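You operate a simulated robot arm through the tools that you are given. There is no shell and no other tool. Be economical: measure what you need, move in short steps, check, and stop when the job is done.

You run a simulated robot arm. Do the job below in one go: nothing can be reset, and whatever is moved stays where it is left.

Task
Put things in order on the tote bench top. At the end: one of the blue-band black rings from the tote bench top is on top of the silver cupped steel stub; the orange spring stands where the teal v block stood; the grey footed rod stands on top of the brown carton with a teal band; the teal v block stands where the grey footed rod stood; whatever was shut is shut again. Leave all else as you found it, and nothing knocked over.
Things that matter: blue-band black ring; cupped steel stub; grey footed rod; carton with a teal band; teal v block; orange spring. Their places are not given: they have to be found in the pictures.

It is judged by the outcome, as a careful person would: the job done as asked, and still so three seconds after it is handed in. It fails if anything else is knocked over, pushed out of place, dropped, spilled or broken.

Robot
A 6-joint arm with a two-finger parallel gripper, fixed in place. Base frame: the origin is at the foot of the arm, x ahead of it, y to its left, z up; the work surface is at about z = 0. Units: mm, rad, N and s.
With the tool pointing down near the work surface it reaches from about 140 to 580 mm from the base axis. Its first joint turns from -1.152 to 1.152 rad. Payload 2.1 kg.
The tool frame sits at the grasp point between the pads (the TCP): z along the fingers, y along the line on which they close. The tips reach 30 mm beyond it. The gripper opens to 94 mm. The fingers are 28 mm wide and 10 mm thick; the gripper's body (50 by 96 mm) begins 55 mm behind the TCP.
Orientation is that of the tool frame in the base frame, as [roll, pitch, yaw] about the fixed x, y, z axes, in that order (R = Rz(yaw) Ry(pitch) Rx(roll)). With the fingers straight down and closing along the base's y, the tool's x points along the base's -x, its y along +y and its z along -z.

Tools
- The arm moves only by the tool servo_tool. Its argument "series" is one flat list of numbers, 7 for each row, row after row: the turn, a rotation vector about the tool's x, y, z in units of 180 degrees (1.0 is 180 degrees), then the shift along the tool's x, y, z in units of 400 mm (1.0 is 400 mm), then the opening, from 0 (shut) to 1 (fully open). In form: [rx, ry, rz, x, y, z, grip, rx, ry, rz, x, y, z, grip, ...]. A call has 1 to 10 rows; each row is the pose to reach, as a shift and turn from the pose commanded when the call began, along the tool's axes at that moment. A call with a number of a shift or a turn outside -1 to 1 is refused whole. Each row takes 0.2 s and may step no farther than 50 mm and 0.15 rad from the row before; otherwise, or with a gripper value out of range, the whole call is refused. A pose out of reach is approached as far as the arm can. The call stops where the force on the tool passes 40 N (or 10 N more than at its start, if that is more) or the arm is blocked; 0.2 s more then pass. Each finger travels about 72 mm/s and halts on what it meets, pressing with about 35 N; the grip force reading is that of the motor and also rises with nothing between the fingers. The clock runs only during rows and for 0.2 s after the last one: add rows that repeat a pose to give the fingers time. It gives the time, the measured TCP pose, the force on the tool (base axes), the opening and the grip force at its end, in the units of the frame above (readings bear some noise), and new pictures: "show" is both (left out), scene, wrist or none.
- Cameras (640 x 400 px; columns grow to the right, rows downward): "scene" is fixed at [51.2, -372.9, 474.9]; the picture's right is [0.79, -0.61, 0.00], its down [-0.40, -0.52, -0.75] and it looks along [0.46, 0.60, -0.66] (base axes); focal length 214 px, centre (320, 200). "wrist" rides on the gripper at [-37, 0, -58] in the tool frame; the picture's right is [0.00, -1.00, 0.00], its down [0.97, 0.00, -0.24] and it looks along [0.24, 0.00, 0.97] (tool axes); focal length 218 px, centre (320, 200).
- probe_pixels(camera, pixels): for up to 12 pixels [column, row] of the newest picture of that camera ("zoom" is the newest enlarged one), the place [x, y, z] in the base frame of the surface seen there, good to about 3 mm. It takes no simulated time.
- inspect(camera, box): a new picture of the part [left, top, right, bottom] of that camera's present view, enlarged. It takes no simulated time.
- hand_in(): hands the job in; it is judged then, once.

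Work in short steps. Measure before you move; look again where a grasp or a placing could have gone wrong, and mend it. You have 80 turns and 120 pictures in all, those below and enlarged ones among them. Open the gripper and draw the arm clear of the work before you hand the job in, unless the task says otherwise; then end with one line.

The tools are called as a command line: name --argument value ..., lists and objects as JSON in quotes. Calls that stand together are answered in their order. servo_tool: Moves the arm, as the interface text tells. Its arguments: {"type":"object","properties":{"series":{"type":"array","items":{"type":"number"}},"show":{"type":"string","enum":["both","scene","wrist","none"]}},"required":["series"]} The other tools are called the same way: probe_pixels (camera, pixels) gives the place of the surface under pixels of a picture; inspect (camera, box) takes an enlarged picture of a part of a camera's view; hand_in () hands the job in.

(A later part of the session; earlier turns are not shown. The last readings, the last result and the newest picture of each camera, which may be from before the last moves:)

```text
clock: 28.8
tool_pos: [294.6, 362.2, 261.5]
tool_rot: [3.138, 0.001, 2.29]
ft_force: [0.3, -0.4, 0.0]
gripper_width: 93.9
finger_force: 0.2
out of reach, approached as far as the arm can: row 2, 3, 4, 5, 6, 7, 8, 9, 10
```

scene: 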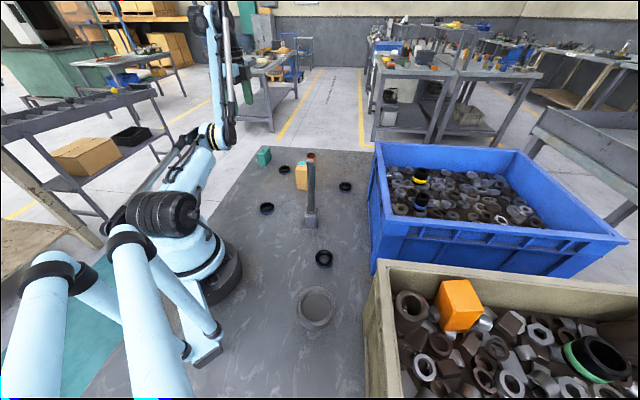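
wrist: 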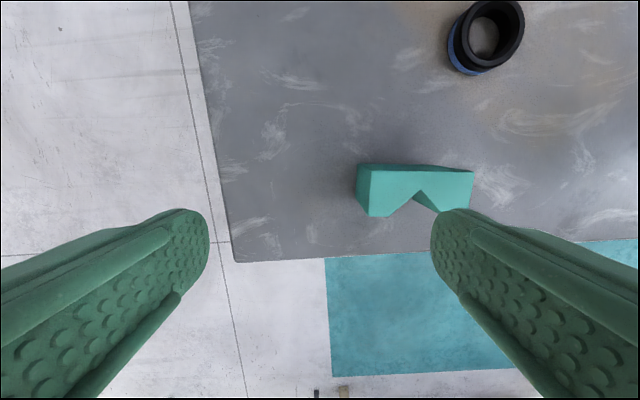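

Still elbow-down. The full-stretch sphere is centred near z≈-16 with radius ≈600 (in TCP terms). The flip came from crossing just at its boundary, so I'll return to that boundary point and leave it along the mirrored direction (inward and up).

servo_tool --series '[0, 0, 0, 0.011, 0.09, 0.041, 1, 0, 0, 0, 0.022, 0.18, 0.082, 1, 0, 0, 0, 0.033, 0.27, 0.123, 1, 0, 0, 0, 0.044, 0.36, 0.164, 1, 0, 0, 0, 0.054, 0.44, 0.204, 1, 0, 0, 0, 0.054, 0.444, 0.204, 1]' --show "none"

servo_tool --series '[0, 0, 0, -0.0127, -0.104, -0.0575, 1, 0, 0, 0, -0.0254, -0.208, -0.115, 1, 0, 0, 0, -0.0381, -0.312, -0.1725, 1, 0, 0, 0, -0.0381, -0.312, -0.1725, 1]' --show "scene"

```text
clock: 30.2
tool_pos: [375.8, 439.2, 162.4]
tool_rot: [3.141, -0.002, 2.287]
ft_force: [-0.7, 0.2, -0.3]
gripper_width: 94.2
finger_force: 0.2
out of reach, approached as far as the arm can: row 3, 4, 5, 6
```

```text
clock: 31.2
tool_pos: [301.2, 355.8, 261.6]
tool_rot: [3.14, 0.0, 2.288]
ft_force: [-0.2, 0.8, -0.9]
gripper_width: 94.0
finger_force: 0.0
out of reach, approached as far as the arm can: row 1, 2, 3, 4
```

scene: 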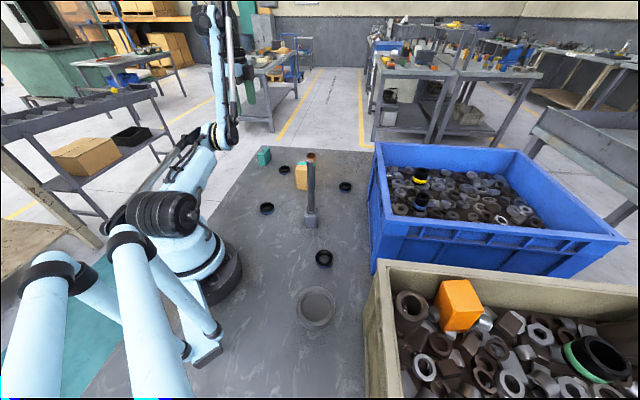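

The behaviour hints that the first row of a call may be solved afresh. I'll test with a single small inward row.

servo_tool --series '[0, 0, 0, -0.0127, -0.1, 0, 1]' --show "none"

servo_tool --series '[0, 0, 0, 0, 0, 0, 1]' --show "scene"

```text
clock: 31.6
tool_pos: [301.7, 354.9, 261.9]
tool_rot: [3.139, 0.0, 2.288]
ft_force: [-0.3, -0.2, 0.0]
gripper_width: 94.1
finger_force: 0.1
out of reach, approached as far as the arm can: row 1
```

```text
clock: 32.0
tool_pos: [302.1, 355.5, 262.0]
tool_rot: [3.14, -0.001, 2.288]
ft_force: [0.0, 0.9, -0.7]
gripper_width: 94.2
finger_force: 0.1
```

scene: 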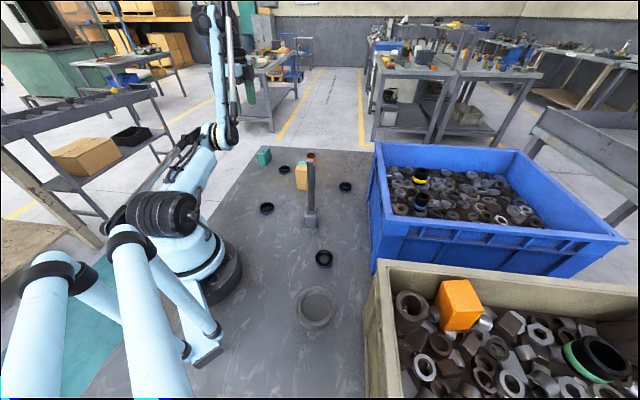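

The reference resets to the achieved pose after an out-of-reach row, so my earlier targets were off. Now I'll go properly to the boundary (r≈516, z≈290).

servo_tool --series '[0, 0, 0, 0.0075, 0.062, -0.035, 1, 0, 0, 0, 0.015, 0.124, -0.07, 1, 0, 0, 0, 0.015, 0.124, -0.07, 1]' --show "none"

```text
clock: 32.8
tool_pos: [335.0, 392.0, 288.5]
tool_rot: [3.139, 0.001, 2.289]
ft_force: [-0.1, 1.1, -0.2]
gripper_width: 93.8
finger_force: 0.2
```

The boundary point is reached without a flag. Next I'll step in the mirrored direction (inward and up).

servo_tool --series '[0, 0, 0, -0.0127, -0.104, -0.0575, 1, 0, 0, 0, -0.0254, -0.208, -0.115, 1, 0, 0, 0, -0.0381, -0.312, -0.1725, 1, 0, 0, 0, -0.0381, -0.312, -0.1725, 1]' --show "scene"

```text
clock: 33.8
tool_pos: [273.4, 323.5, 378.1]
tool_rot: [3.14, 0.001, 2.288]
ft_force: [0.6, -0.3, -0.1]
gripper_width: 93.9
finger_force: 0.1
out of reach, approached as far as the arm can: row 2, 3, 4
```

scene: 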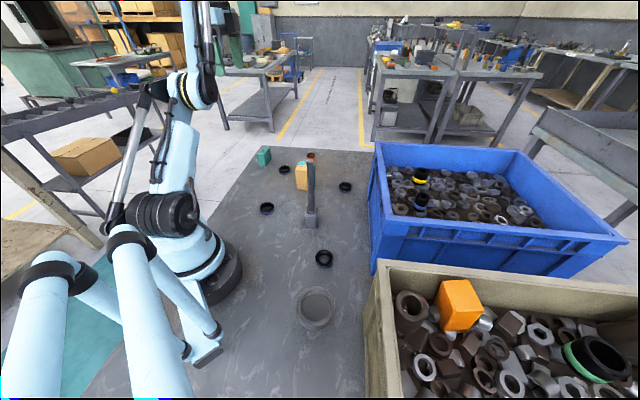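

The arm is still elbow-down (constrained by the wrist). I'll push the target slightly outside the sphere, then pull it back in within one call, hoping the solver comes back elbow-up.

servo_tool --series '[0, 0, 0, 0.0099, 0.0816, -0.0765, 1, 0, 0, 0, 0.0099, 0.0816, -0.0765, 1, 0, 0, 0, 0, 0, 0, 1, 0, 0, 0, -0.0099, -0.0816, 0.0765, 1, 0, 0, 0, -0.0198, -0.1632, 0.153, 1, 0, 0, 0, -0.0198, -0.1632, 0.153, 1]' --show "none"

```text
clock: 35.2
tool_pos: [273.9, 333.1, 365.5]
tool_rot: [3.14, 0.0, 2.288]
ft_force: [-0.7, 0.0, 0.0]
gripper_width: 93.8
finger_force: 0.1
out of reach, approached as far as the arm can: row 1, 2, 4, 5, 6
```

servo_tool --series '[0, 0, 0, 0.0066, 0.0544, -0.051, 1, 0, 0, 0, -0.0033, -0.0272, 0.0255, 1, 0, 0, 0, -0.0132, -0.1088, 0.102, 1, 0, 0, 0, -0.0132, -0.1088, 0.102, 1]' --show "none"

servo_tool --series '[0, 0, 0, 0.0088, 0.0725, -0.068, 1, 0, 0, 0, -0.0011, -0.009, 0.0085, 1, 0, 0, 0, -0.0121, -0.0997, 0.0935, 1, 0, 0, 0, -0.0121, -0.0997, 0.0935, 1]' --show "none"

servo_tool --series '[0, 0, 0, 0.0106, 0.0888, -0.083, 1, 0, 0, 0, 0.017, 0.145, -0.136, 1, 0, 0, 0, 0.0088, 0.0725, -0.068, 1, 0, 0, 0, 0, 0, 0, 1, 0, 0, 0, -0.0099, -0.0816, 0.0765, 1, 0, 0, 0, -0.0099, -0.0816, 0.0765, 1]' --show "scene"

```text
clock: 36.2
tool_pos: [277.3, 339.0, 355.7]
tool_rot: [3.141, 0.0, 2.288]
ft_force: [0.2, 1.1, -0.6]
gripper_width: 93.9
finger_force: 0.1
out of reach, approached as far as the arm can: row 1, 2, 3, 4
```

```text
clock: 37.2
tool_pos: [278.4, 348.5, 337.3]
tool_rot: [3.14, -0.001, 2.289]
ft_force: [-0.5, 0.5, 0.0]
gripper_width: 94.0
finger_force: 0.1
out of reach, approached as far as the arm can: row 1, 2, 3, 4
```

```text
clock: 38.6
tool_pos: [282.8, 350.3, 326.5]
tool_rot: [3.138, 0.0, 2.289]
ft_force: [0.4, -0.2, 1.1]
gripper_width: 93.9
finger_force: 0.1
out of reach, approached as far as the arm can: row 1, 2, 3, 5, 6
```

scene: 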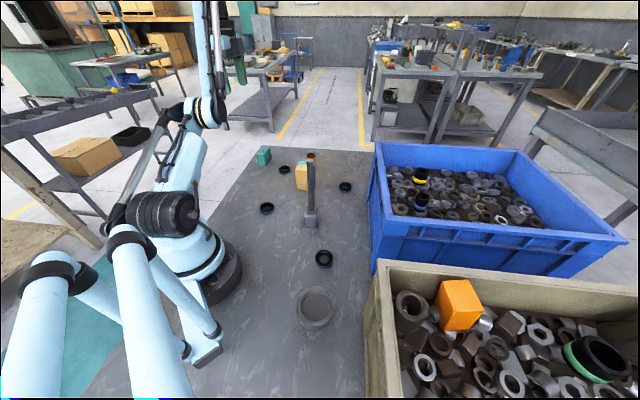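

Still elbow-down. I'll try several different boundary crossings in free air; each is safe wherever it ends.

servo_tool --series '[0, 0, 0, 0, 0, -0.125, 1, 0, 0, 0, 0, 0, -0.19, 1, 0, 0, 0, -0.012, -0.1, -0.19, 1, 0, 0, 0, -0.024, -0.2, -0.15, 1, 0, 0, 0, -0.036, -0.3, -0.1, 1, 0, 0, 0, -0.036, -0.3, -0.1, 1]' --show "none"

servo_tool --series '[0, 0, 0, 0.015, 0.123, 0, 1, 0, 0, 0, 0.006, 0.05, 0, 1, 0, 0, 0, -0.008, -0.07, 0, 1, 0, 0, 0, -0.023, -0.19, 0, 1, 0, 0, 0, -0.023, -0.19, 0, 1]' --show "none"

servo_tool --series '[0, 0, 0, 0, 0, 0.12, 1, 0, 0, 0, 0.014, 0.12, 0.12, 1, 0, 0, 0, 0.028, 0.24, 0.12, 1, 0, 0, 0, 0.014, 0.12, 0.12, 1, 0, 0, 0, 0, 0, 0.12, 1, 0, 0, 0, -0.014, -0.12, 0.12, 1, 0, 0, 0, -0.014, -0.12, 0.12, 1]' --show "scene"

```text
clock: 40.0
tool_pos: [240.0, 309.2, 415.0]
tool_rot: [3.141, -0.001, 2.288]
ft_force: [-0.3, 0.2, -0.2]
gripper_width: 93.7
finger_force: 0.1
out of reach, approached as far as the arm can: row 1, 2, 4, 5, 6
```

```text
clock: 41.2
tool_pos: [184.9, 253.1, 416.1]
tool_rot: [3.138, -0.001, 2.288]
ft_force: [0.4, 0.1, -0.2]
gripper_width: 93.9
finger_force: 0.1
out of reach, approached as far as the arm can: row 1, 2
```

```text
clock: 42.8
tool_pos: [153.9, 218.4, 367.6]
tool_rot: [3.138, 0.0, 2.289]
ft_force: [-0.6, 0.0, 0.2]
gripper_width: 94.0
finger_force: 0.2
```

scene: 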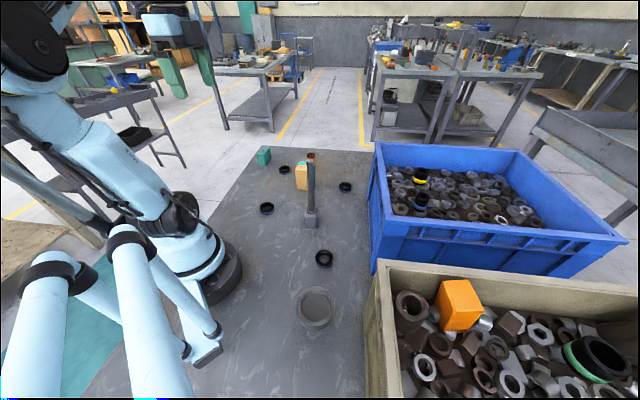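

The elbow is up again. I'll avoid the boundary by approaching the V block low: a straight line to (345.4,388.2,130).

servo_tool --series '[0, 0, 0, 0, 0.08, 0.0742, 1, 0, 0, 0, 0, 0.16, 0.1484, 1, 0, 0, 0, 0.001, 0.24, 0.2227, 1, 0, 0, 0, 0.001, 0.32, 0.297, 1, 0, 0, 0, 0.002, 0.4, 0.371, 1, 0, 0, 0, 0.002, 0.48, 0.4455, 1, 0, 0, 0, 0.003, 0.56, 0.52, 1, 0, 0, 0, 0.003, 0.64, 0.594, 1, 0, 0, 0, 0.003, 0.64, 0.594, 1]'

```text
clock: 44.8
tool_pos: [344.4, 384.8, 131.4]
tool_rot: [3.14, -0.001, 2.288]
ft_force: [0.8, -0.4, 0.7]
gripper_width: 93.7
finger_force: 0.0
```

scene: 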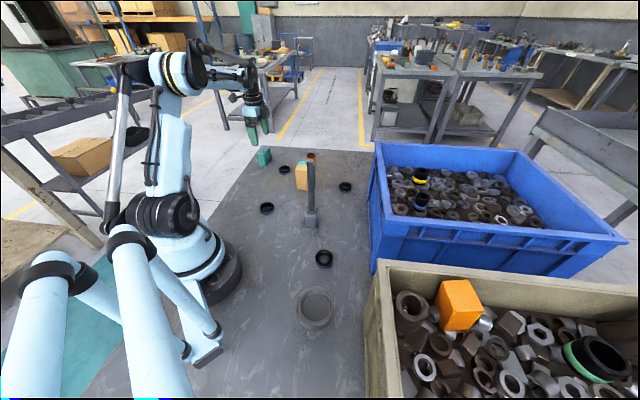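
wrist: 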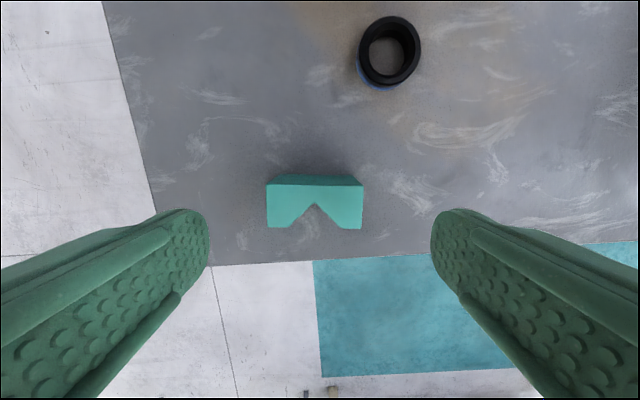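

The block is offset by about +3 mm in y and +1.5 mm in x. I'll correct, descend to TCP z≈40, and close.

servo_tool --series '[0, 0, 0, 0.004, 0.0078, 0.08, 1, 0, 0, 0, 0.004, 0.0078, 0.16, 1, 0, 0, 0, 0.004, 0.0078, 0.228, 1, 0, 0, 0, 0.004, 0.0078, 0.228, 1]' --show "wrist"

```text
clock: 45.8
tool_pos: [347.5, 387.5, 42.8]
tool_rot: [3.139, -0.001, 2.287]
ft_force: [-0.5, -0.2, 0.9]
gripper_width: 94.0
finger_force: 0.1
```

wrist: 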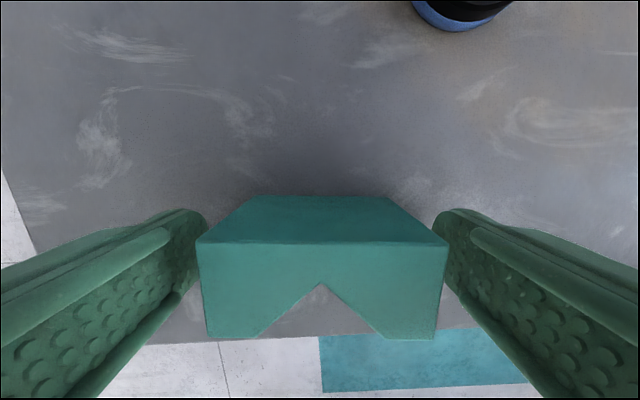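

Centred between the fingers; closing.

servo_tool --series '[0, 0, 0, 0, 0, 0, 0.7, 0, 0, 0, 0, 0, 0, 0.5, 0, 0, 0, 0, 0, 0, 0.4, 0, 0, 0, 0, 0, 0, 0.4]' --show "none"

servo_tool --series '[0, 0, 0, 0, 0, -0.05, 0.4, 0, 0, 0, 0, 0, -0.05, 0.4]'

```text
clock: 46.8
tool_pos: [347.5, 388.6, 44.0]
tool_rot: [3.138, 0.001, 2.29]
ft_force: [-0.5, -0.9, 0.6]
gripper_width: 68.1
finger_force: 34.7
```

```text
clock: 47.4
tool_pos: [348.2, 388.6, 62.7]
tool_rot: [3.14, -0.001, 2.289]
ft_force: [-1.1, -0.1, -5.6]
gripper_width: 68.2
finger_force: 35.0
```

scene: 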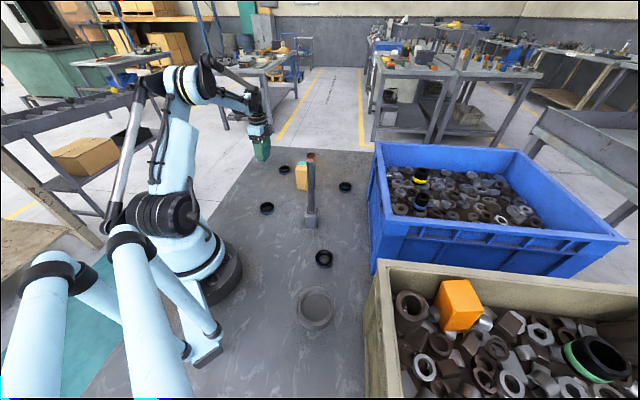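
wrist: 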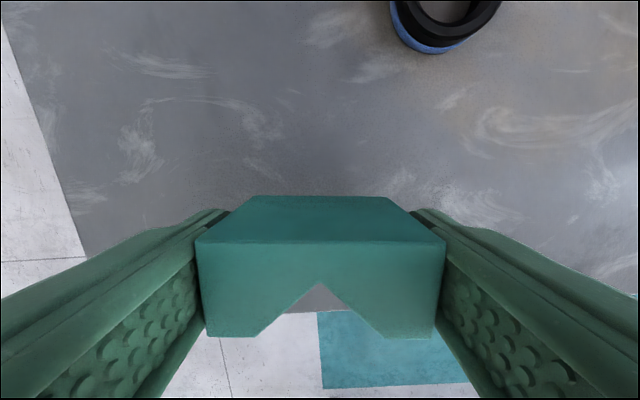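

The V block is held at 68 mm. I'll lift a bit and carry it over the rod's old spot (261,273.5).

servo_tool --series '[0, 0, 0, 0, 0, -0.06, 0.4, 0, 0, 0, -0.018, -0.088, -0.1, 0.4, 0, 0, 0, -0.037, -0.176, -0.1, 0.4, 0, 0, 0, -0.055, -0.264, -0.1, 0.4, 0, 0, 0, -0.0737, -0.352, -0.1, 0.4, 0, 0, 0, -0.0737, -0.352, -0.1, 0.4]'

```text
clock: 48.8
tool_pos: [261.1, 271.9, 102.6]
tool_rot: [3.138, 0.0, 2.287]
ft_force: [0.6, 1.1, -6.9]
gripper_width: 68.3
finger_force: 34.7
```

scene: 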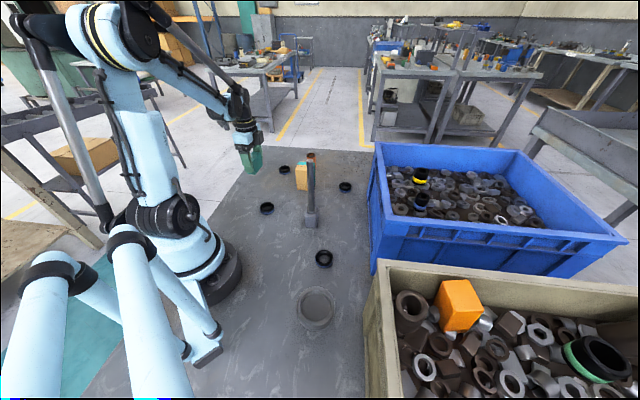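
wrist: 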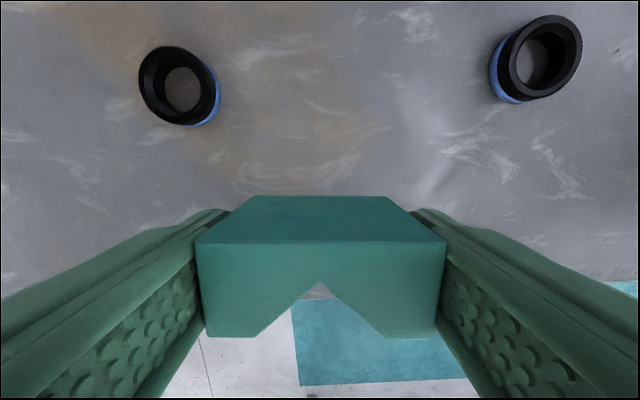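

I'll lower to about 3 mm above contact, then creep.

servo_tool --series '[0, 0, 0, 0.002, 0.001, 0.07, 0.4, 0, 0, 0, 0.002, 0.001, 0.138, 0.4, 0, 0, 0, 0.002, 0.001, 0.138, 0.4]' --show "none"

servo_tool --series '[0, 0, 0, 0, 0, 0.004, 0.4, 0, 0, 0, 0, 0, 0.004, 0.4]' --show "none"

servo_tool --series '[0, 0, 0, 0, 0, 0.004, 0.4, 0, 0, 0, 0, 0, 0.004, 0.4]' --show "none"

```text
clock: 49.6
tool_pos: [261.2, 273.1, 48.0]
tool_rot: [3.14, -0.001, 2.289]
ft_force: [-0.3, 0.0, -6.3]
gripper_width: 68.1
finger_force: 35.3
```

```text
clock: 50.2
tool_pos: [261.2, 274.4, 45.1]
tool_rot: [3.138, 0.002, 2.289]
ft_force: [-0.3, -0.7, -5.9]
gripper_width: 68.4
finger_force: 35.4
```

```text
clock: 50.8
tool_pos: [262.4, 275.1, 43.8]
tool_rot: [3.14, -0.001, 2.288]
ft_force: [-0.3, -0.3, -4.7]
gripper_width: 68.3
finger_force: 35.1
```

servo_tool --series '[0, 0, 0, 0, 0, 0.003, 0.4, 0, 0, 0, 0, 0, 0.003, 0.4]' --show "none"

```text
clock: 51.4
tool_pos: [261.9, 275.2, 43.9]
tool_rot: [3.141, 0.001, 2.287]
ft_force: [-0.7, -1.9, 30.3]
gripper_width: 68.2
finger_force: 34.8
```

On the bench. I'll back off 1 mm, open, and rise.

servo_tool --series '[0, 0, 0, 0, 0, -0.003, 0.4, 0, 0, 0, 0, 0, -0.003, 0.4, 0, 0, 0, 0, 0, -0.003, 0.75, 0, 0, 0, 0, 0, -0.003, 1, 0, 0, 0, 0, 0, -0.003, 1, 0, 0, 0, 0, 0, -0.1, 1, 0, 0, 0, 0, 0, -0.2, 1, 0, 0, 0, 0, 0, -0.2, 1]'

```text
clock: 53.2
tool_pos: [263.4, 274.7, 123.0]
tool_rot: [3.14, -0.001, 2.289]
ft_force: [0.6, 0.2, 0.1]
gripper_width: 94.0
finger_force: 0.1
```

scene: 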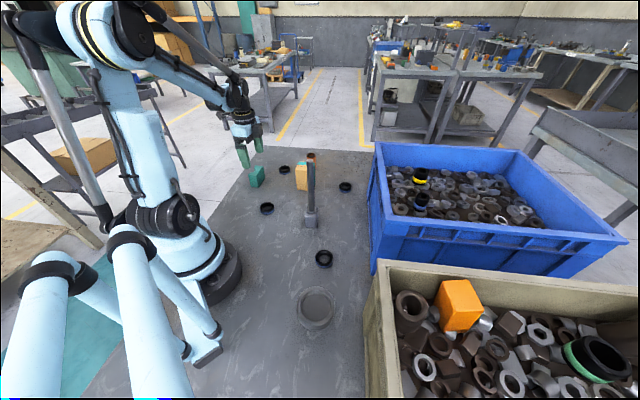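
wrist: 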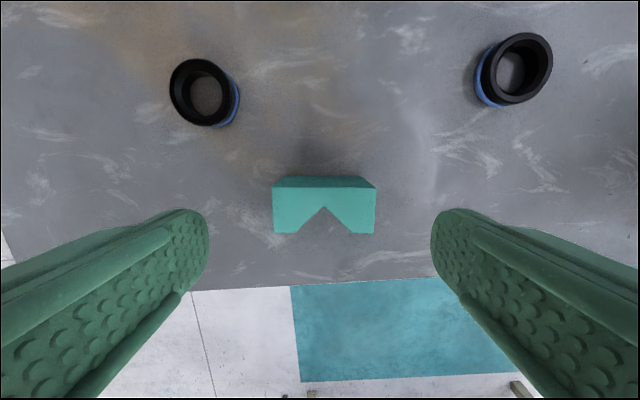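

The V block stands in the rod's old place. Next I'll go to the spring at about (472,229), staying at z≈165 so the tips clear the carton.

servo_tool --series '[0, 0, 0, 0, 0, -0.1, 0.8, 0, 0, 0, -0.086, 0.0636, -0.1, 0.8, 0, 0, 0, -0.172, 0.127, -0.1, 0.8, 0, 0, 0, -0.259, 0.191, -0.1, 0.8, 0, 0, 0, -0.345, 0.254, -0.1, 0.8, 0, 0, 0, -0.4318, 0.318, -0.1, 0.8, 0, 0, 0, -0.4318, 0.318, -0.1, 0.8]'

```text
clock: 54.8
tool_pos: [472.3, 230.3, 162.8]
tool_rot: [3.141, 0.0, 2.287]
ft_force: [0.3, -0.8, 0.0]
gripper_width: 75.0
finger_force: 0.0
```

scene: 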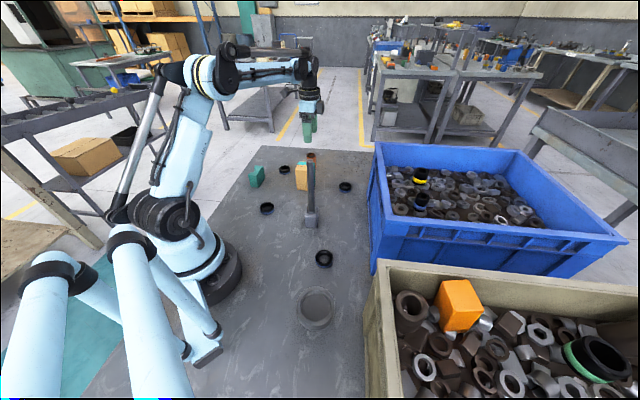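
wrist: 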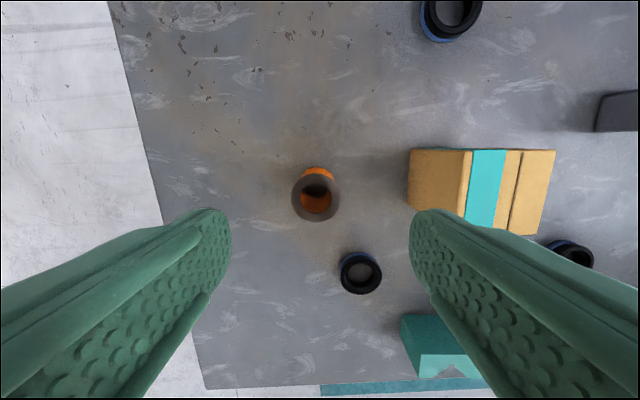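

Spring top is centred at (316,198), so a +3 mm y correction is needed. I'll descend to TCP z≈40.

servo_tool --series '[0, 0, 0, 0.002, 0.0075, 0.1, 0.8, 0, 0, 0, 0.002, 0.0075, 0.2, 0.8, 0, 0, 0, 0.002, 0.0075, 0.305, 0.8, 0, 0, 0, 0.002, 0.0075, 0.305, 0.8]'

```text
clock: 55.8
tool_pos: [472.5, 232.6, 40.9]
tool_rot: [3.139, 0.001, 2.288]
ft_force: [-0.5, 0.5, 0.2]
gripper_width: 75.2
finger_force: 0.1
```

scene: 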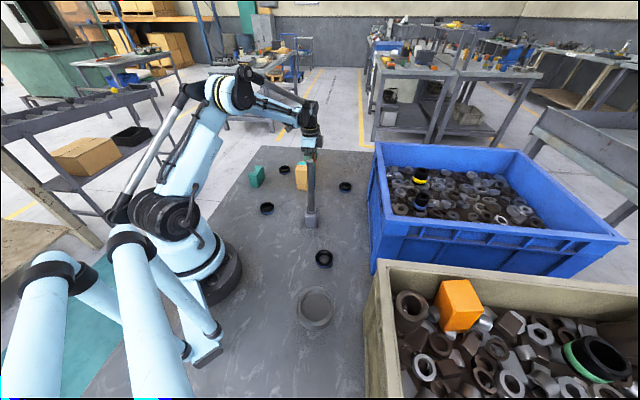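
wrist: 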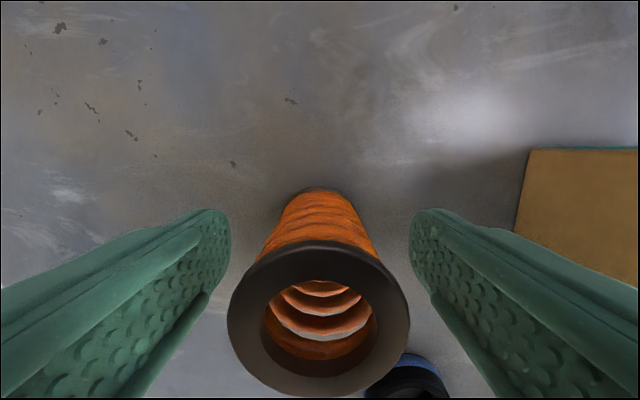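

Centred, so I'll close and lift slightly.

servo_tool --series '[0, 0, 0, 0, 0, 0, 0.5, 0, 0, 0, 0, 0, 0, 0.3, 0, 0, 0, 0, 0, 0, 0.15, 0, 0, 0, 0, 0, 0, 0.15, 0, 0, 0, 0, 0, 0, 0.15]' --show "none"

servo_tool --series '[0, 0, 0, 0, 0, -0.05, 0.15, 0, 0, 0, 0, 0, -0.1, 0.15, 0, 0, 0, 0, 0, -0.1, 0.15]'

```text
clock: 57.0
tool_pos: [472.8, 233.7, 40.7]
tool_rot: [3.139, 0.001, 2.287]
ft_force: [0.4, 0.4, 0.0]
gripper_width: 36.5
finger_force: 35.0
```

```text
clock: 57.8
tool_pos: [473.3, 231.5, 80.8]
tool_rot: [3.141, 0.001, 2.287]
ft_force: [-0.7, 1.0, -0.7]
gripper_width: 36.6
finger_force: 34.9
```

scene: 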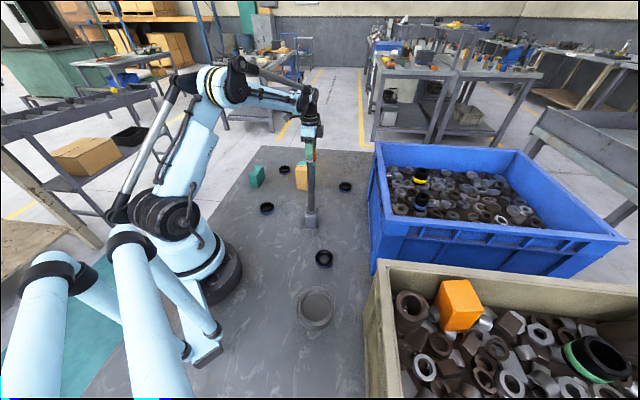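
wrist: 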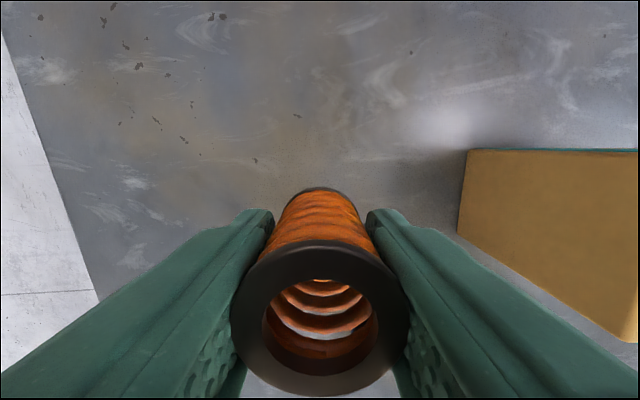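

The spring is held. I'll carry it over to the V block's old spot (346,388).

servo_tool --series '[0, 0, 0, 0.1, 0.004, 0, 0.15, 0, 0, 0, 0.2, 0.008, 0, 0.15, 0, 0, 0, 0.3, 0.012, 0, 0.15, 0, 0, 0, 0.4, 0.015, 0, 0.15, 0, 0, 0, 0.502, 0.019, 0, 0.15, 0, 0, 0, 0.502, 0.019, 0, 0.15]' --show "none"

servo_tool --series '[0, 0, 0, 0, 0, 0.05, 0.15, 0, 0, 0, 0, 0, 0.088, 0.15, 0, 0, 0, 0, 0, 0.088, 0.15]'

```text
clock: 59.2
tool_pos: [346.9, 389.5, 80.7]
tool_rot: [3.141, 0.001, 2.289]
ft_force: [0.5, -0.7, -0.2]
gripper_width: 36.5
finger_force: 35.0
```

```text
clock: 60.0
tool_pos: [347.4, 388.2, 44.3]
tool_rot: [3.141, 0.0, 2.288]
ft_force: [0.1, 0.2, 0.1]
gripper_width: 36.4
finger_force: 34.7
```

scene: 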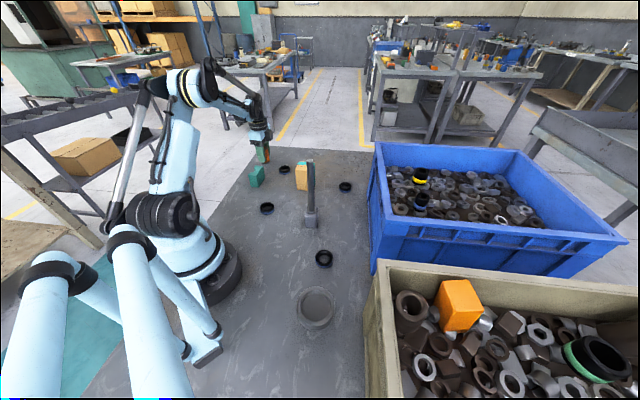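
wrist: 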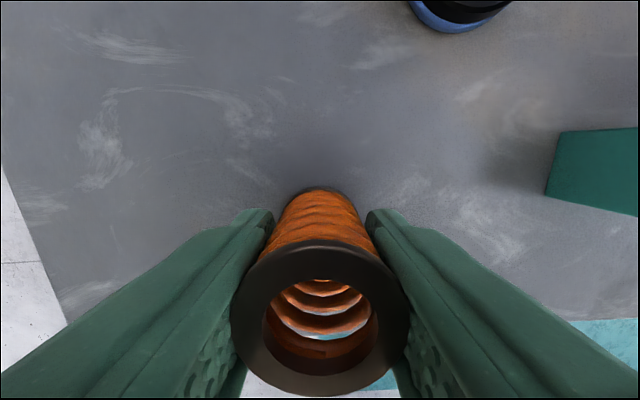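

Now I'll creep down the last few mm.

servo_tool --series '[0, 0, 0, 0, 0, 0.005, 0.15, 0, 0, 0, 0, 0, 0.005, 0.15]' --show "none"

servo_tool --series '[0, 0, 0, 0, 0, 0.004, 0.15, 0, 0, 0, 0, 0, 0.004, 0.15]' --show "none"

```text
clock: 60.6
tool_pos: [347.1, 387.4, 41.7]
tool_rot: [3.14, -0.001, 2.287]
ft_force: [-1.0, 0.3, -0.1]
gripper_width: 36.3
finger_force: 34.9
```

```text
clock: 61.2
tool_pos: [346.1, 387.0, 41.2]
tool_rot: [3.14, 0.001, 2.288]
ft_force: [-0.6, 0.4, -1.1]
gripper_width: 36.4
finger_force: 35.8
```

servo_tool --series '[0, 0, 0, 0, 0, 0.0025, 0.15, 0, 0, 0, 0, 0, 0.0025, 0.15]' --show "none"

```text
clock: 61.8
tool_pos: [346.2, 386.0, 41.0]
tool_rot: [3.137, 0.002, 2.288]
ft_force: [0.7, -0.3, 0.4]
gripper_width: 36.3
finger_force: 34.9
```

Within about 0.2 mm of its original seating height. I'll open and rise.

servo_tool --series '[0, 0, 0, 0, 0, 0, 0.5, 0, 0, 0, 0, 0, 0, 0.7, 0, 0, 0, 0, 0, 0, 0.8, 0, 0, 0, 0, 0, -0.1, 0.8, 0, 0, 0, 0, 0, -0.2, 0.8, 0, 0, 0, 0, 0, -0.27, 0.8, 0, 0, 0, 0, 0, -0.27, 0.8]'

```text
clock: 63.4
tool_pos: [342.9, 387.1, 149.1]
tool_rot: [3.14, 0.002, 2.287]
ft_force: [-0.8, -1.1, -0.3]
gripper_width: 75.1
finger_force: 0.1
```

scene: 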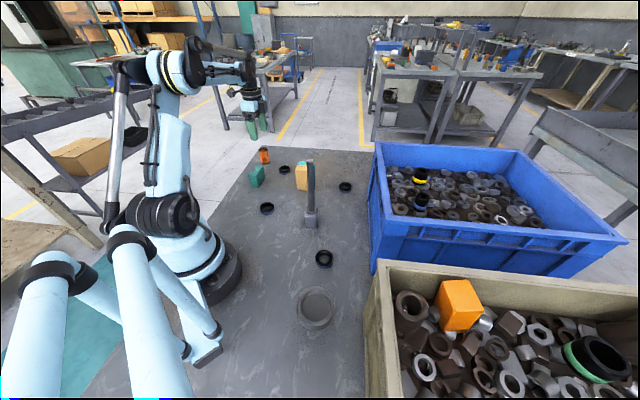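
wrist: 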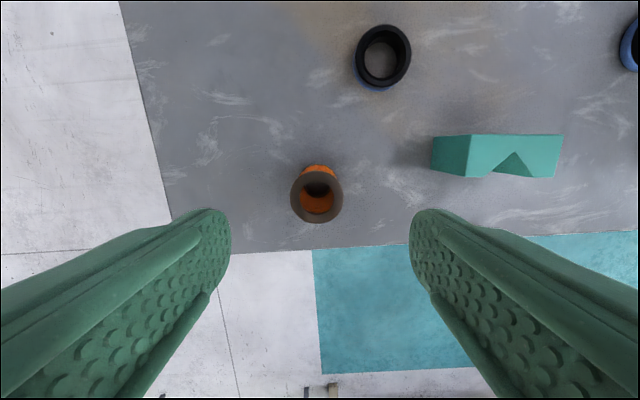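

The spring stands where the V block was. I'll return to the parked rod at (300,-8), rising on the way and turning the yaw back.

servo_tool --series '[0, 0, -0.0453, -0.067, -0.0736, -0.0725, 0.8, 0, 0, -0.0906, -0.134, -0.1472, -0.145, 0.8, 0, 0, -0.136, -0.201, -0.2208, -0.2175, 0.8, 0, 0, -0.181, -0.268, -0.2944, -0.29, 0.8, 0, 0, -0.2265, -0.335, -0.368, -0.3625, 0.8, 0, 0, -0.272, -0.402, -0.4416, -0.3625, 0.8, 0, 0, -0.272, -0.469, -0.5152, -0.3625, 0.8, 0, 0, -0.272, -0.536, -0.5888, -0.3625, 0.8, 0, 0, -0.272, -0.603, -0.6624, -0.3625, 0.8, 0, 0, -0.272, -0.67, -0.7363, -0.3625, 0.8]' --show "wrist"

```text
clock: 65.6
tool_pos: [298.6, -12.5, 288.3]
tool_rot: [3.14, 0.002, -3.14]
ft_force: [0.0, 0.8, 0.5]
gripper_width: 75.1
finger_force: 0.0
```

wrist: 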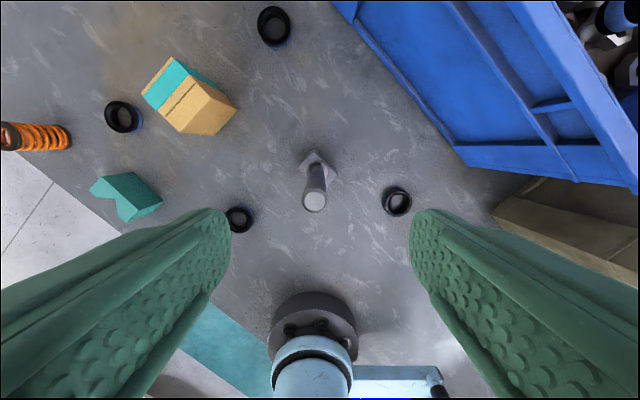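

Rod top is at (314,201), so I need about +3 mm in base x and +4 mm in y. I'll correct, descend, and close.

servo_tool --series '[0, 0, 0, -0.007, 0.0095, 0, 0.8, 0, 0, 0, -0.007, 0.0095, 0.1, 0.8, 0, 0, 0, -0.007, 0.0095, 0.2, 0.8, 0, 0, 0, -0.007, 0.0095, 0.272, 0.8, 0, 0, 0, -0.007, 0.0095, 0.272, 0.8]' --show "wrist"

```text
clock: 66.8
tool_pos: [302.0, -3.0, 181.9]
tool_rot: [3.139, 0.001, -3.141]
ft_force: [0.3, 0.1, -0.9]
gripper_width: 75.3
finger_force: 0.1
```

wrist: 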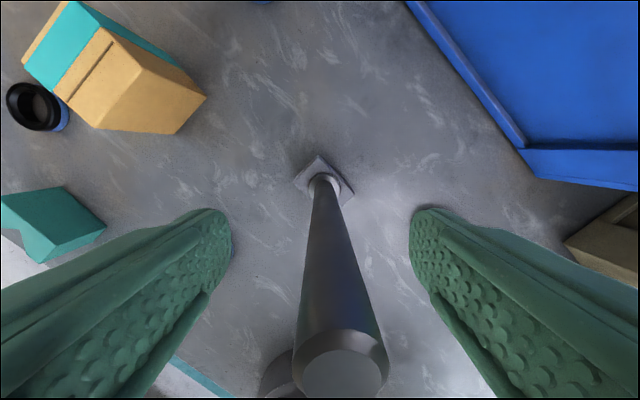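

The rod is about 3 mm to the −y side, so I'll shift and close.

servo_tool --series '[0, 0, 0, 0, -0.0075, 0, 0.8, 0, 0, 0, 0, -0.0075, 0, 0.5, 0, 0, 0, 0, -0.0075, 0, 0.25, 0, 0, 0, 0, -0.0075, 0, 0.1, 0, 0, 0, 0, -0.0075, 0, 0, 0, 0, 0, 0, -0.0075, 0, 0, 0, 0, 0, 0, -0.0075, 0, 0]' --show "none"

servo_tool --series '[0, 0, 0, 0, 0, -0.08, 0, 0, 0, 0, 0, 0, -0.18, 0, 0, 0, 0, 0, 0, -0.28, 0, 0, 0, 0, 0, 0, -0.28, 0]'

```text
clock: 68.4
tool_pos: [301.2, -6.7, 183.7]
tool_rot: [3.14, 0.002, -3.14]
ft_force: [0.5, -1.8, 0.8]
gripper_width: 16.4
finger_force: 34.4
```

```text
clock: 69.4
tool_pos: [302.3, -9.0, 293.6]
tool_rot: [3.139, 0.002, -3.141]
ft_force: [-0.6, 0.3, -8.2]
gripper_width: 16.7
finger_force: 34.8
```

scene: 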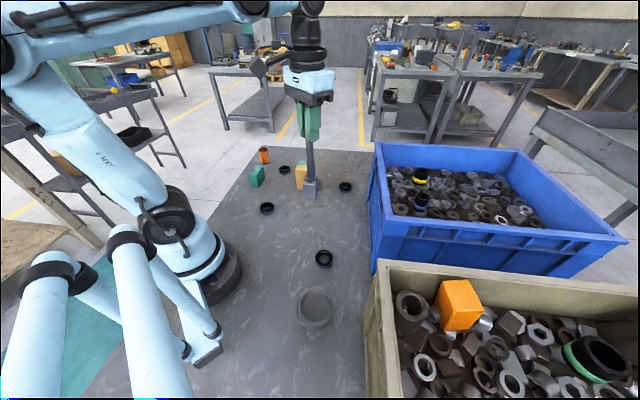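
wrist: 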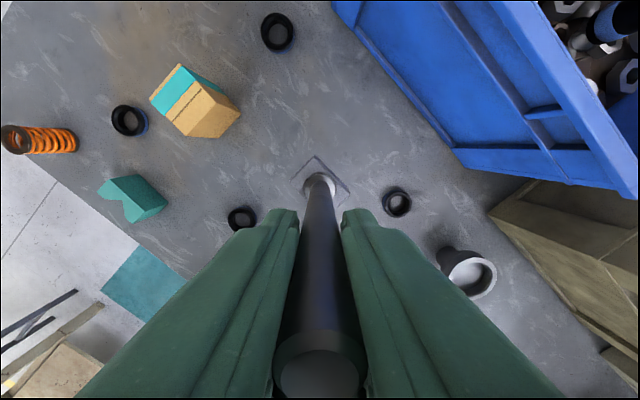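

Rod held with its foot ~112 mm up. I'll carry it back over the carton.

servo_tool --series '[0, 0, 0, -0.056, 0.1, 0, 0, 0, 0, 0, -0.112, 0.2, 0, 0, 0, 0, 0, -0.168, 0.3, 0, 0, 0, 0, 0, -0.224, 0.395, 0, 0, 0, 0, 0, -0.224, 0.395, 0, 0, 0, 0, 0, -0.224, 0.395, 0.04, 0, 0, 0, 0, -0.224, 0.395, 0.04, 0]' --show "wrist"

inspect --camera "scene" --box '[288, 140, 328, 180]'

```text
clock: 71.0
tool_pos: [390.5, 151.2, 279.9]
tool_rot: [3.141, 0.001, -3.141]
ft_force: [0.0, -0.5, -8.0]
gripper_width: 16.7
finger_force: 35.0
```

wrist: 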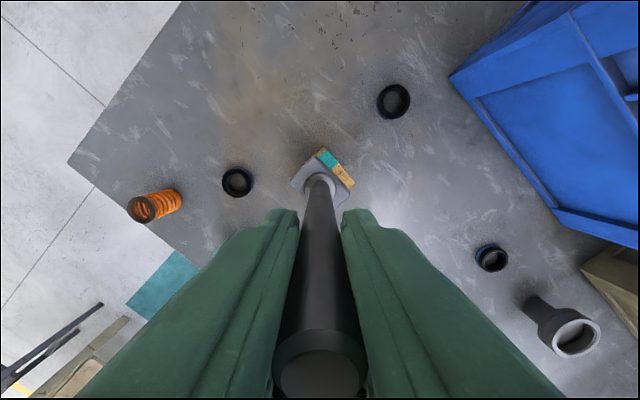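

```text
10.00 times, centred on (308, 160) of scene
```

zoom: 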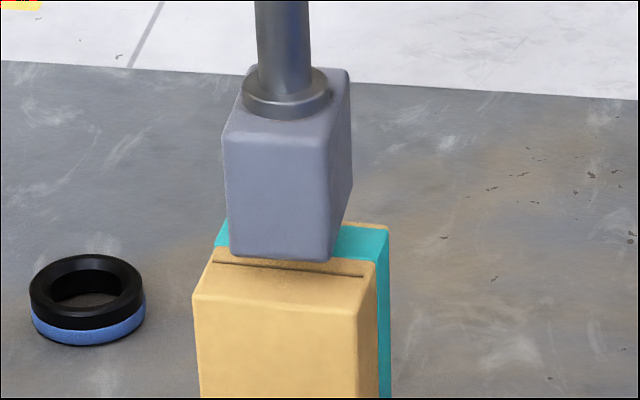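

probe_pixels --camera "zoom" --pixels '[[227, 150], [231, 245], [320, 160], [326, 250], [347, 100], [347, 180], [280, 250], [342, 190]]'

```text
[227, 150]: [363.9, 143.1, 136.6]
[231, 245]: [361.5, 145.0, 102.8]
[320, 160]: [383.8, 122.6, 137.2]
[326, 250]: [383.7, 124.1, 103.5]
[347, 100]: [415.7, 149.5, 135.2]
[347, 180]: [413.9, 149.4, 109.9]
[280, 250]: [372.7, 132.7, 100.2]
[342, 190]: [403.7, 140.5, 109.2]
```

The foot's centre is at about (389,147), matching the carton. I'll lower and creep to contact.

servo_tool --series '[0, 0, 0, 0, 0, 0.022, 0, 0, 0, 0, 0, 0, 0.022, 0]' --show "none"

servo_tool --series '[0, 0, 0, 0, 0, 0.004, 0, 0, 0, 0, 0, 0, 0.004, 0]' --show "none"

```text
clock: 71.6
tool_pos: [390.5, 149.7, 269.4]
tool_rot: [3.14, 0.001, -3.14]
ft_force: [0.0, 0.4, -8.5]
gripper_width: 16.7
finger_force: 34.8
```

```text
clock: 72.2
tool_pos: [391.6, 150.4, 268.2]
tool_rot: [3.139, 0.003, -3.138]
ft_force: [0.2, 0.1, -8.1]
gripper_width: 16.8
finger_force: 35.2
```

servo_tool --series '[0, 0, 0, 0, 0, 0.003, 0, 0, 0, 0, 0, 0, 0.003, 0]' --show "none"

```text
clock: 72.8
tool_pos: [390.1, 150.1, 268.5]
tool_rot: [3.14, 0.002, -3.139]
ft_force: [0.5, -0.4, -5.4]
gripper_width: 16.4
finger_force: 35.1
```

Touching now; 0.4 mm more, then open slowly and rise.

servo_tool --series '[0, 0, 0, 0, 0, 0.001, 0, 0, 0, 0, 0, 0, 0.001, 0, 0, 0, 0, 0, 0, 0.001, 0.25, 0, 0, 0, 0, 0, 0.001, 0.4, 0, 0, 0, 0, 0, 0.001, 0.5, 0, 0, 0, 0, 0, 0.001, 0.5]' --show "wrist"

inspect --camera "scene" --box '[256, 100, 352, 200]'

```text
clock: 74.2
tool_pos: [391.1, 151.4, 267.0]
tool_rot: [3.141, 0.001, -3.14]
ft_force: [0.3, 0.3, 0.0]
gripper_width: 46.9
finger_force: 0.1
```

wrist: 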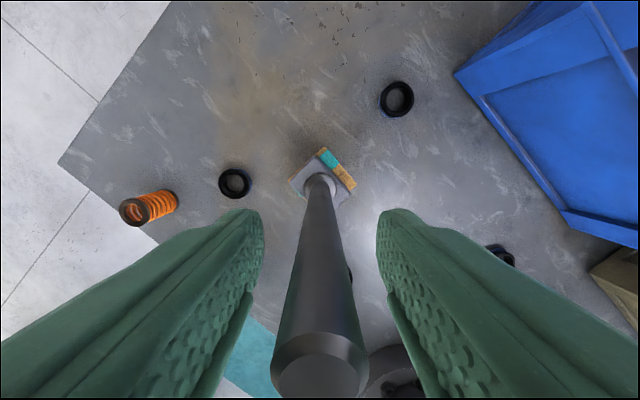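

```text
4.00 times, centred on (304, 150) of scene
```

zoom: 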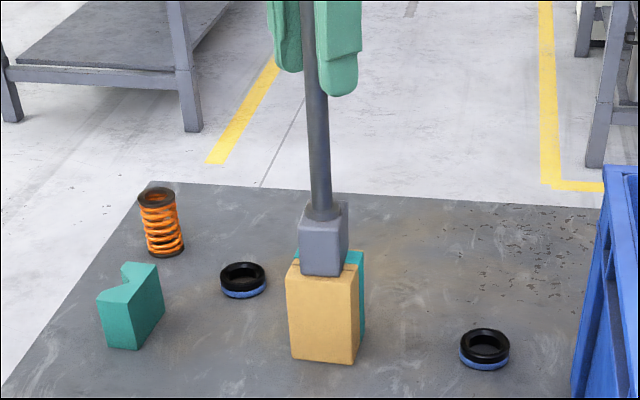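

The rod stands on the carton. I'll rise well above its top (297), then move toward the ring at (249,-138).

servo_tool --series '[0, 0, 0, 0, 0, -0.1, 0.5, 0, 0, 0, 0, 0, -0.215, 0.5, 0, 0, 0, 0, 0, -0.215, 0.5, 0, 0, 0, 0.07, -0.075, -0.215, 0.5, 0, 0, 0, 0.14, -0.15, -0.215, 0.5, 0, 0, 0, 0.21, -0.225, -0.215, 0.5, 0, 0, 0, 0.28, -0.3, -0.215, 0.6, 0, 0, 0, 0.35, -0.375, -0.215, 0.7, 0, 0, 0, 0.35, -0.375, -0.215, 0.7]' --show "none"

servo_tool --series '[0, 0, 0, 0, -0.1, 0.06, 0.7, 0, 0, 0, 0, -0.19, 0.14, 0.7, 0, 0, 0, 0, -0.27, 0.22, 0.7, 0, 0, 0, 0, -0.345, 0.3, 0.7, 0, 0, 0, 0, -0.345, 0.4, 0.7, 0, 0, 0, 0, -0.345, 0.5, 0.7, 0, 0, 0, 0, -0.345, 0.55, 0.7, 0, 0, 0, 0, -0.345, 0.55, 0.7]'

```text
clock: 76.2
tool_pos: [252.3, -1.0, 354.7]
tool_rot: [3.141, 0.002, -3.14]
ft_force: [0.3, 1.0, 0.5]
gripper_width: 66.3
finger_force: 0.0
```

```text
clock: 78.0
tool_pos: [252.5, -137.5, 133.3]
tool_rot: [3.14, 0.001, -3.14]
ft_force: [0.3, 0.0, -0.6]
gripper_width: 66.1
finger_force: 0.1
```

scene: 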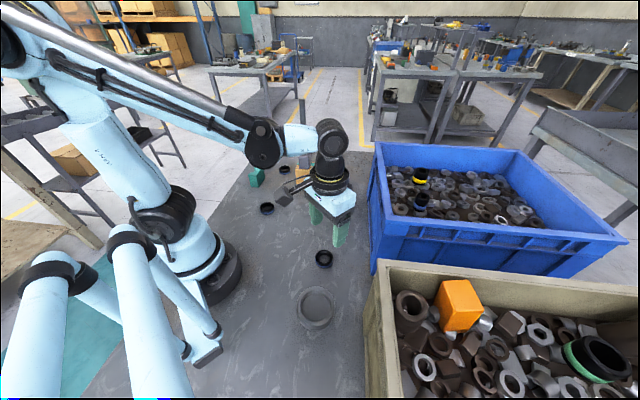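
wrist: 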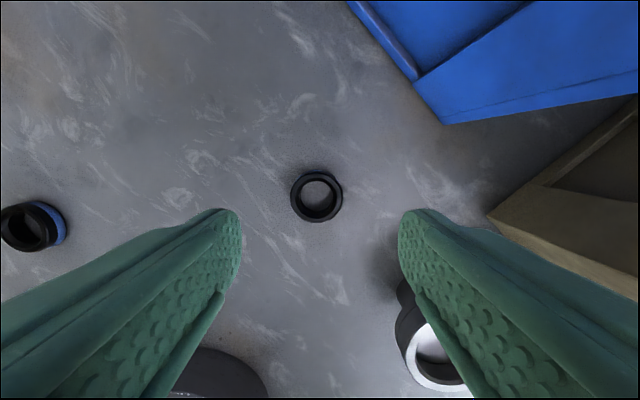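

The ring is about 44 mm across and the cup bore about 53 mm, so the fingers can't go inside. I'll grip only the ring's top ~8 mm. First I'll measure the ring, the cup rim and the beige tote wall.

inspect --camera "scene" --box '[270, 240, 400, 350]'

probe_pixels --camera "wrist" --pixels '[[294, 197], [339, 197], [317, 175], [317, 219], [317, 197], [500, 215], [580, 160]]'

probe_pixels --camera "scene" --pixels '[[379, 268], [372, 300], [366, 350], [364, 300], [390, 380], [297, 306], [333, 306], [300, 306], [330, 306], [315, 289], [315, 291], [315, 325]]'

```text
3.64 times, centred on (335, 295) of scene
```

zoom: 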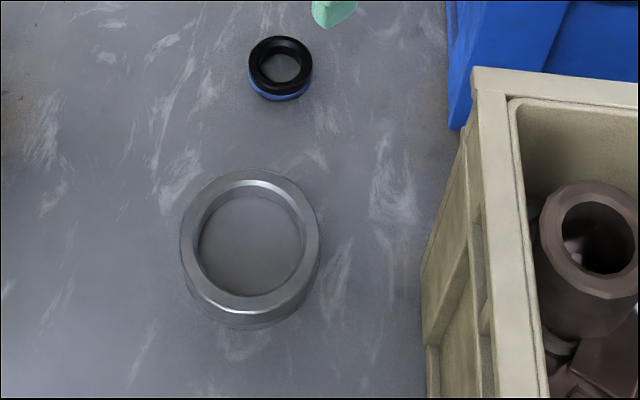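

```text
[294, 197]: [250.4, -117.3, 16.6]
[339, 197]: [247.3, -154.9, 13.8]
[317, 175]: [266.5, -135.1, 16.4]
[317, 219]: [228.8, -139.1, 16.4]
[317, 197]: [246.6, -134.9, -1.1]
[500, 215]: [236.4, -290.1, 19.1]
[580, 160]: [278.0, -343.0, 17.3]
```

```text
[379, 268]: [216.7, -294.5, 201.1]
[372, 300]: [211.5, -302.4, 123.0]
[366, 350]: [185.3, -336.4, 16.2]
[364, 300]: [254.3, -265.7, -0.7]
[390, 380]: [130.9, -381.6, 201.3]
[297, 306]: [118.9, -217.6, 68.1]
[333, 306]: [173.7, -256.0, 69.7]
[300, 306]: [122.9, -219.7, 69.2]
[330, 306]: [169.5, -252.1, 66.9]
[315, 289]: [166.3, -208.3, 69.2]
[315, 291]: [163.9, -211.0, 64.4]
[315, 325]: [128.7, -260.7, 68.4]
```

The ring is centred near (248,-136), top z≈16.5. The cup is centred at (147.5,-234.7) with its rim at z≈69, and the tote wall is 90 mm away. I'll descend so the tips reach about 9 mm above the bench.

servo_tool --series '[0, 0, 0, 0.009, 0.006, 0.08, 0.7, 0, 0, 0, 0.009, 0.006, 0.16, 0.7, 0, 0, 0, 0.009, 0.006, 0.236, 0.7, 0, 0, 0, 0.009, 0.006, 0.236, 0.7]'

inspect --camera "scene" --box '[284, 220, 364, 280]'

```text
clock: 79.0
tool_pos: [248.0, -136.7, 38.9]
tool_rot: [3.139, 0.002, -3.139]
ft_force: [-0.2, 0.6, 0.3]
gripper_width: 65.8
finger_force: 0.1
```

scene: 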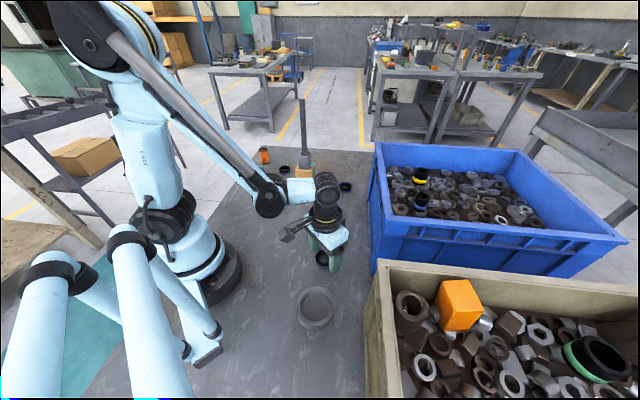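
wrist: 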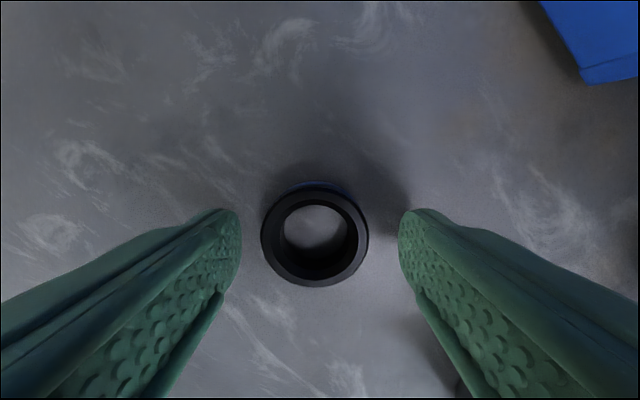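

```text
6.67 times, centred on (324, 250) of scene
```

zoom: 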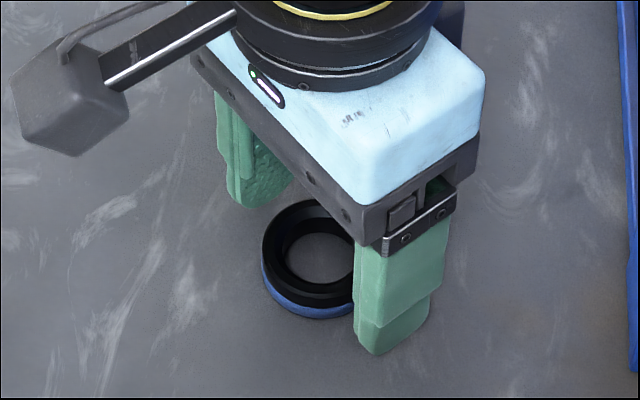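

Small offset left: about 2 mm in each axis. I'll correct it and close on the ring.

servo_tool --series '[0, 0, 0, -0.0055, 0.0045, 0, 0.7, 0, 0, 0, -0.0055, 0.0045, 0, 0.55, 0, 0, 0, -0.0055, 0.0045, 0, 0.4, 0, 0, 0, -0.0055, 0.0045, 0, 0.25, 0, 0, 0, -0.0055, 0.0045, 0, 0.25]' --show "none"

servo_tool --series '[0, 0, 0, 0, 0, -0.1, 0.25, 0, 0, 0, 0, 0, -0.2, 0.25, 0, 0, 0, 0, 0, -0.2, 0.25]' --show "wrist"

inspect --camera "scene" --box '[284, 190, 364, 270]'

```text
clock: 80.2
tool_pos: [249.7, -134.7, 38.7]
tool_rot: [-3.141, 0.0, -3.14]
ft_force: [0.1, 0.0, 0.0]
gripper_width: 42.9
finger_force: 34.3
```

```text
clock: 81.0
tool_pos: [249.8, -134.9, 115.3]
tool_rot: [3.14, 0.003, -3.141]
ft_force: [-0.2, 0.4, -1.3]
gripper_width: 42.8
finger_force: 34.9
```

wrist: 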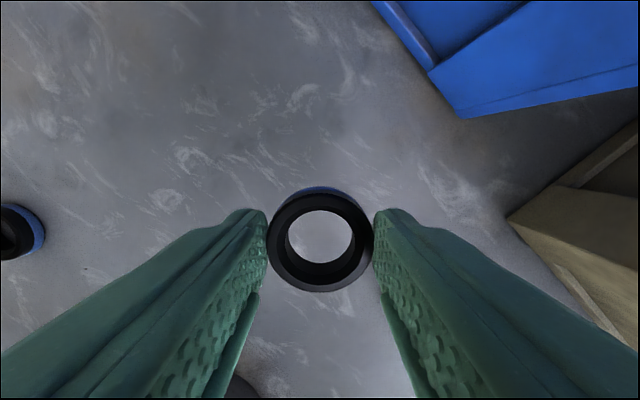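

```text
5.00 times, centred on (324, 230) of scene
```

zoom: 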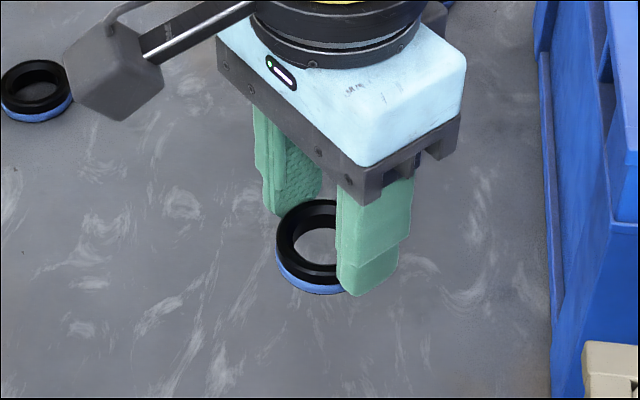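

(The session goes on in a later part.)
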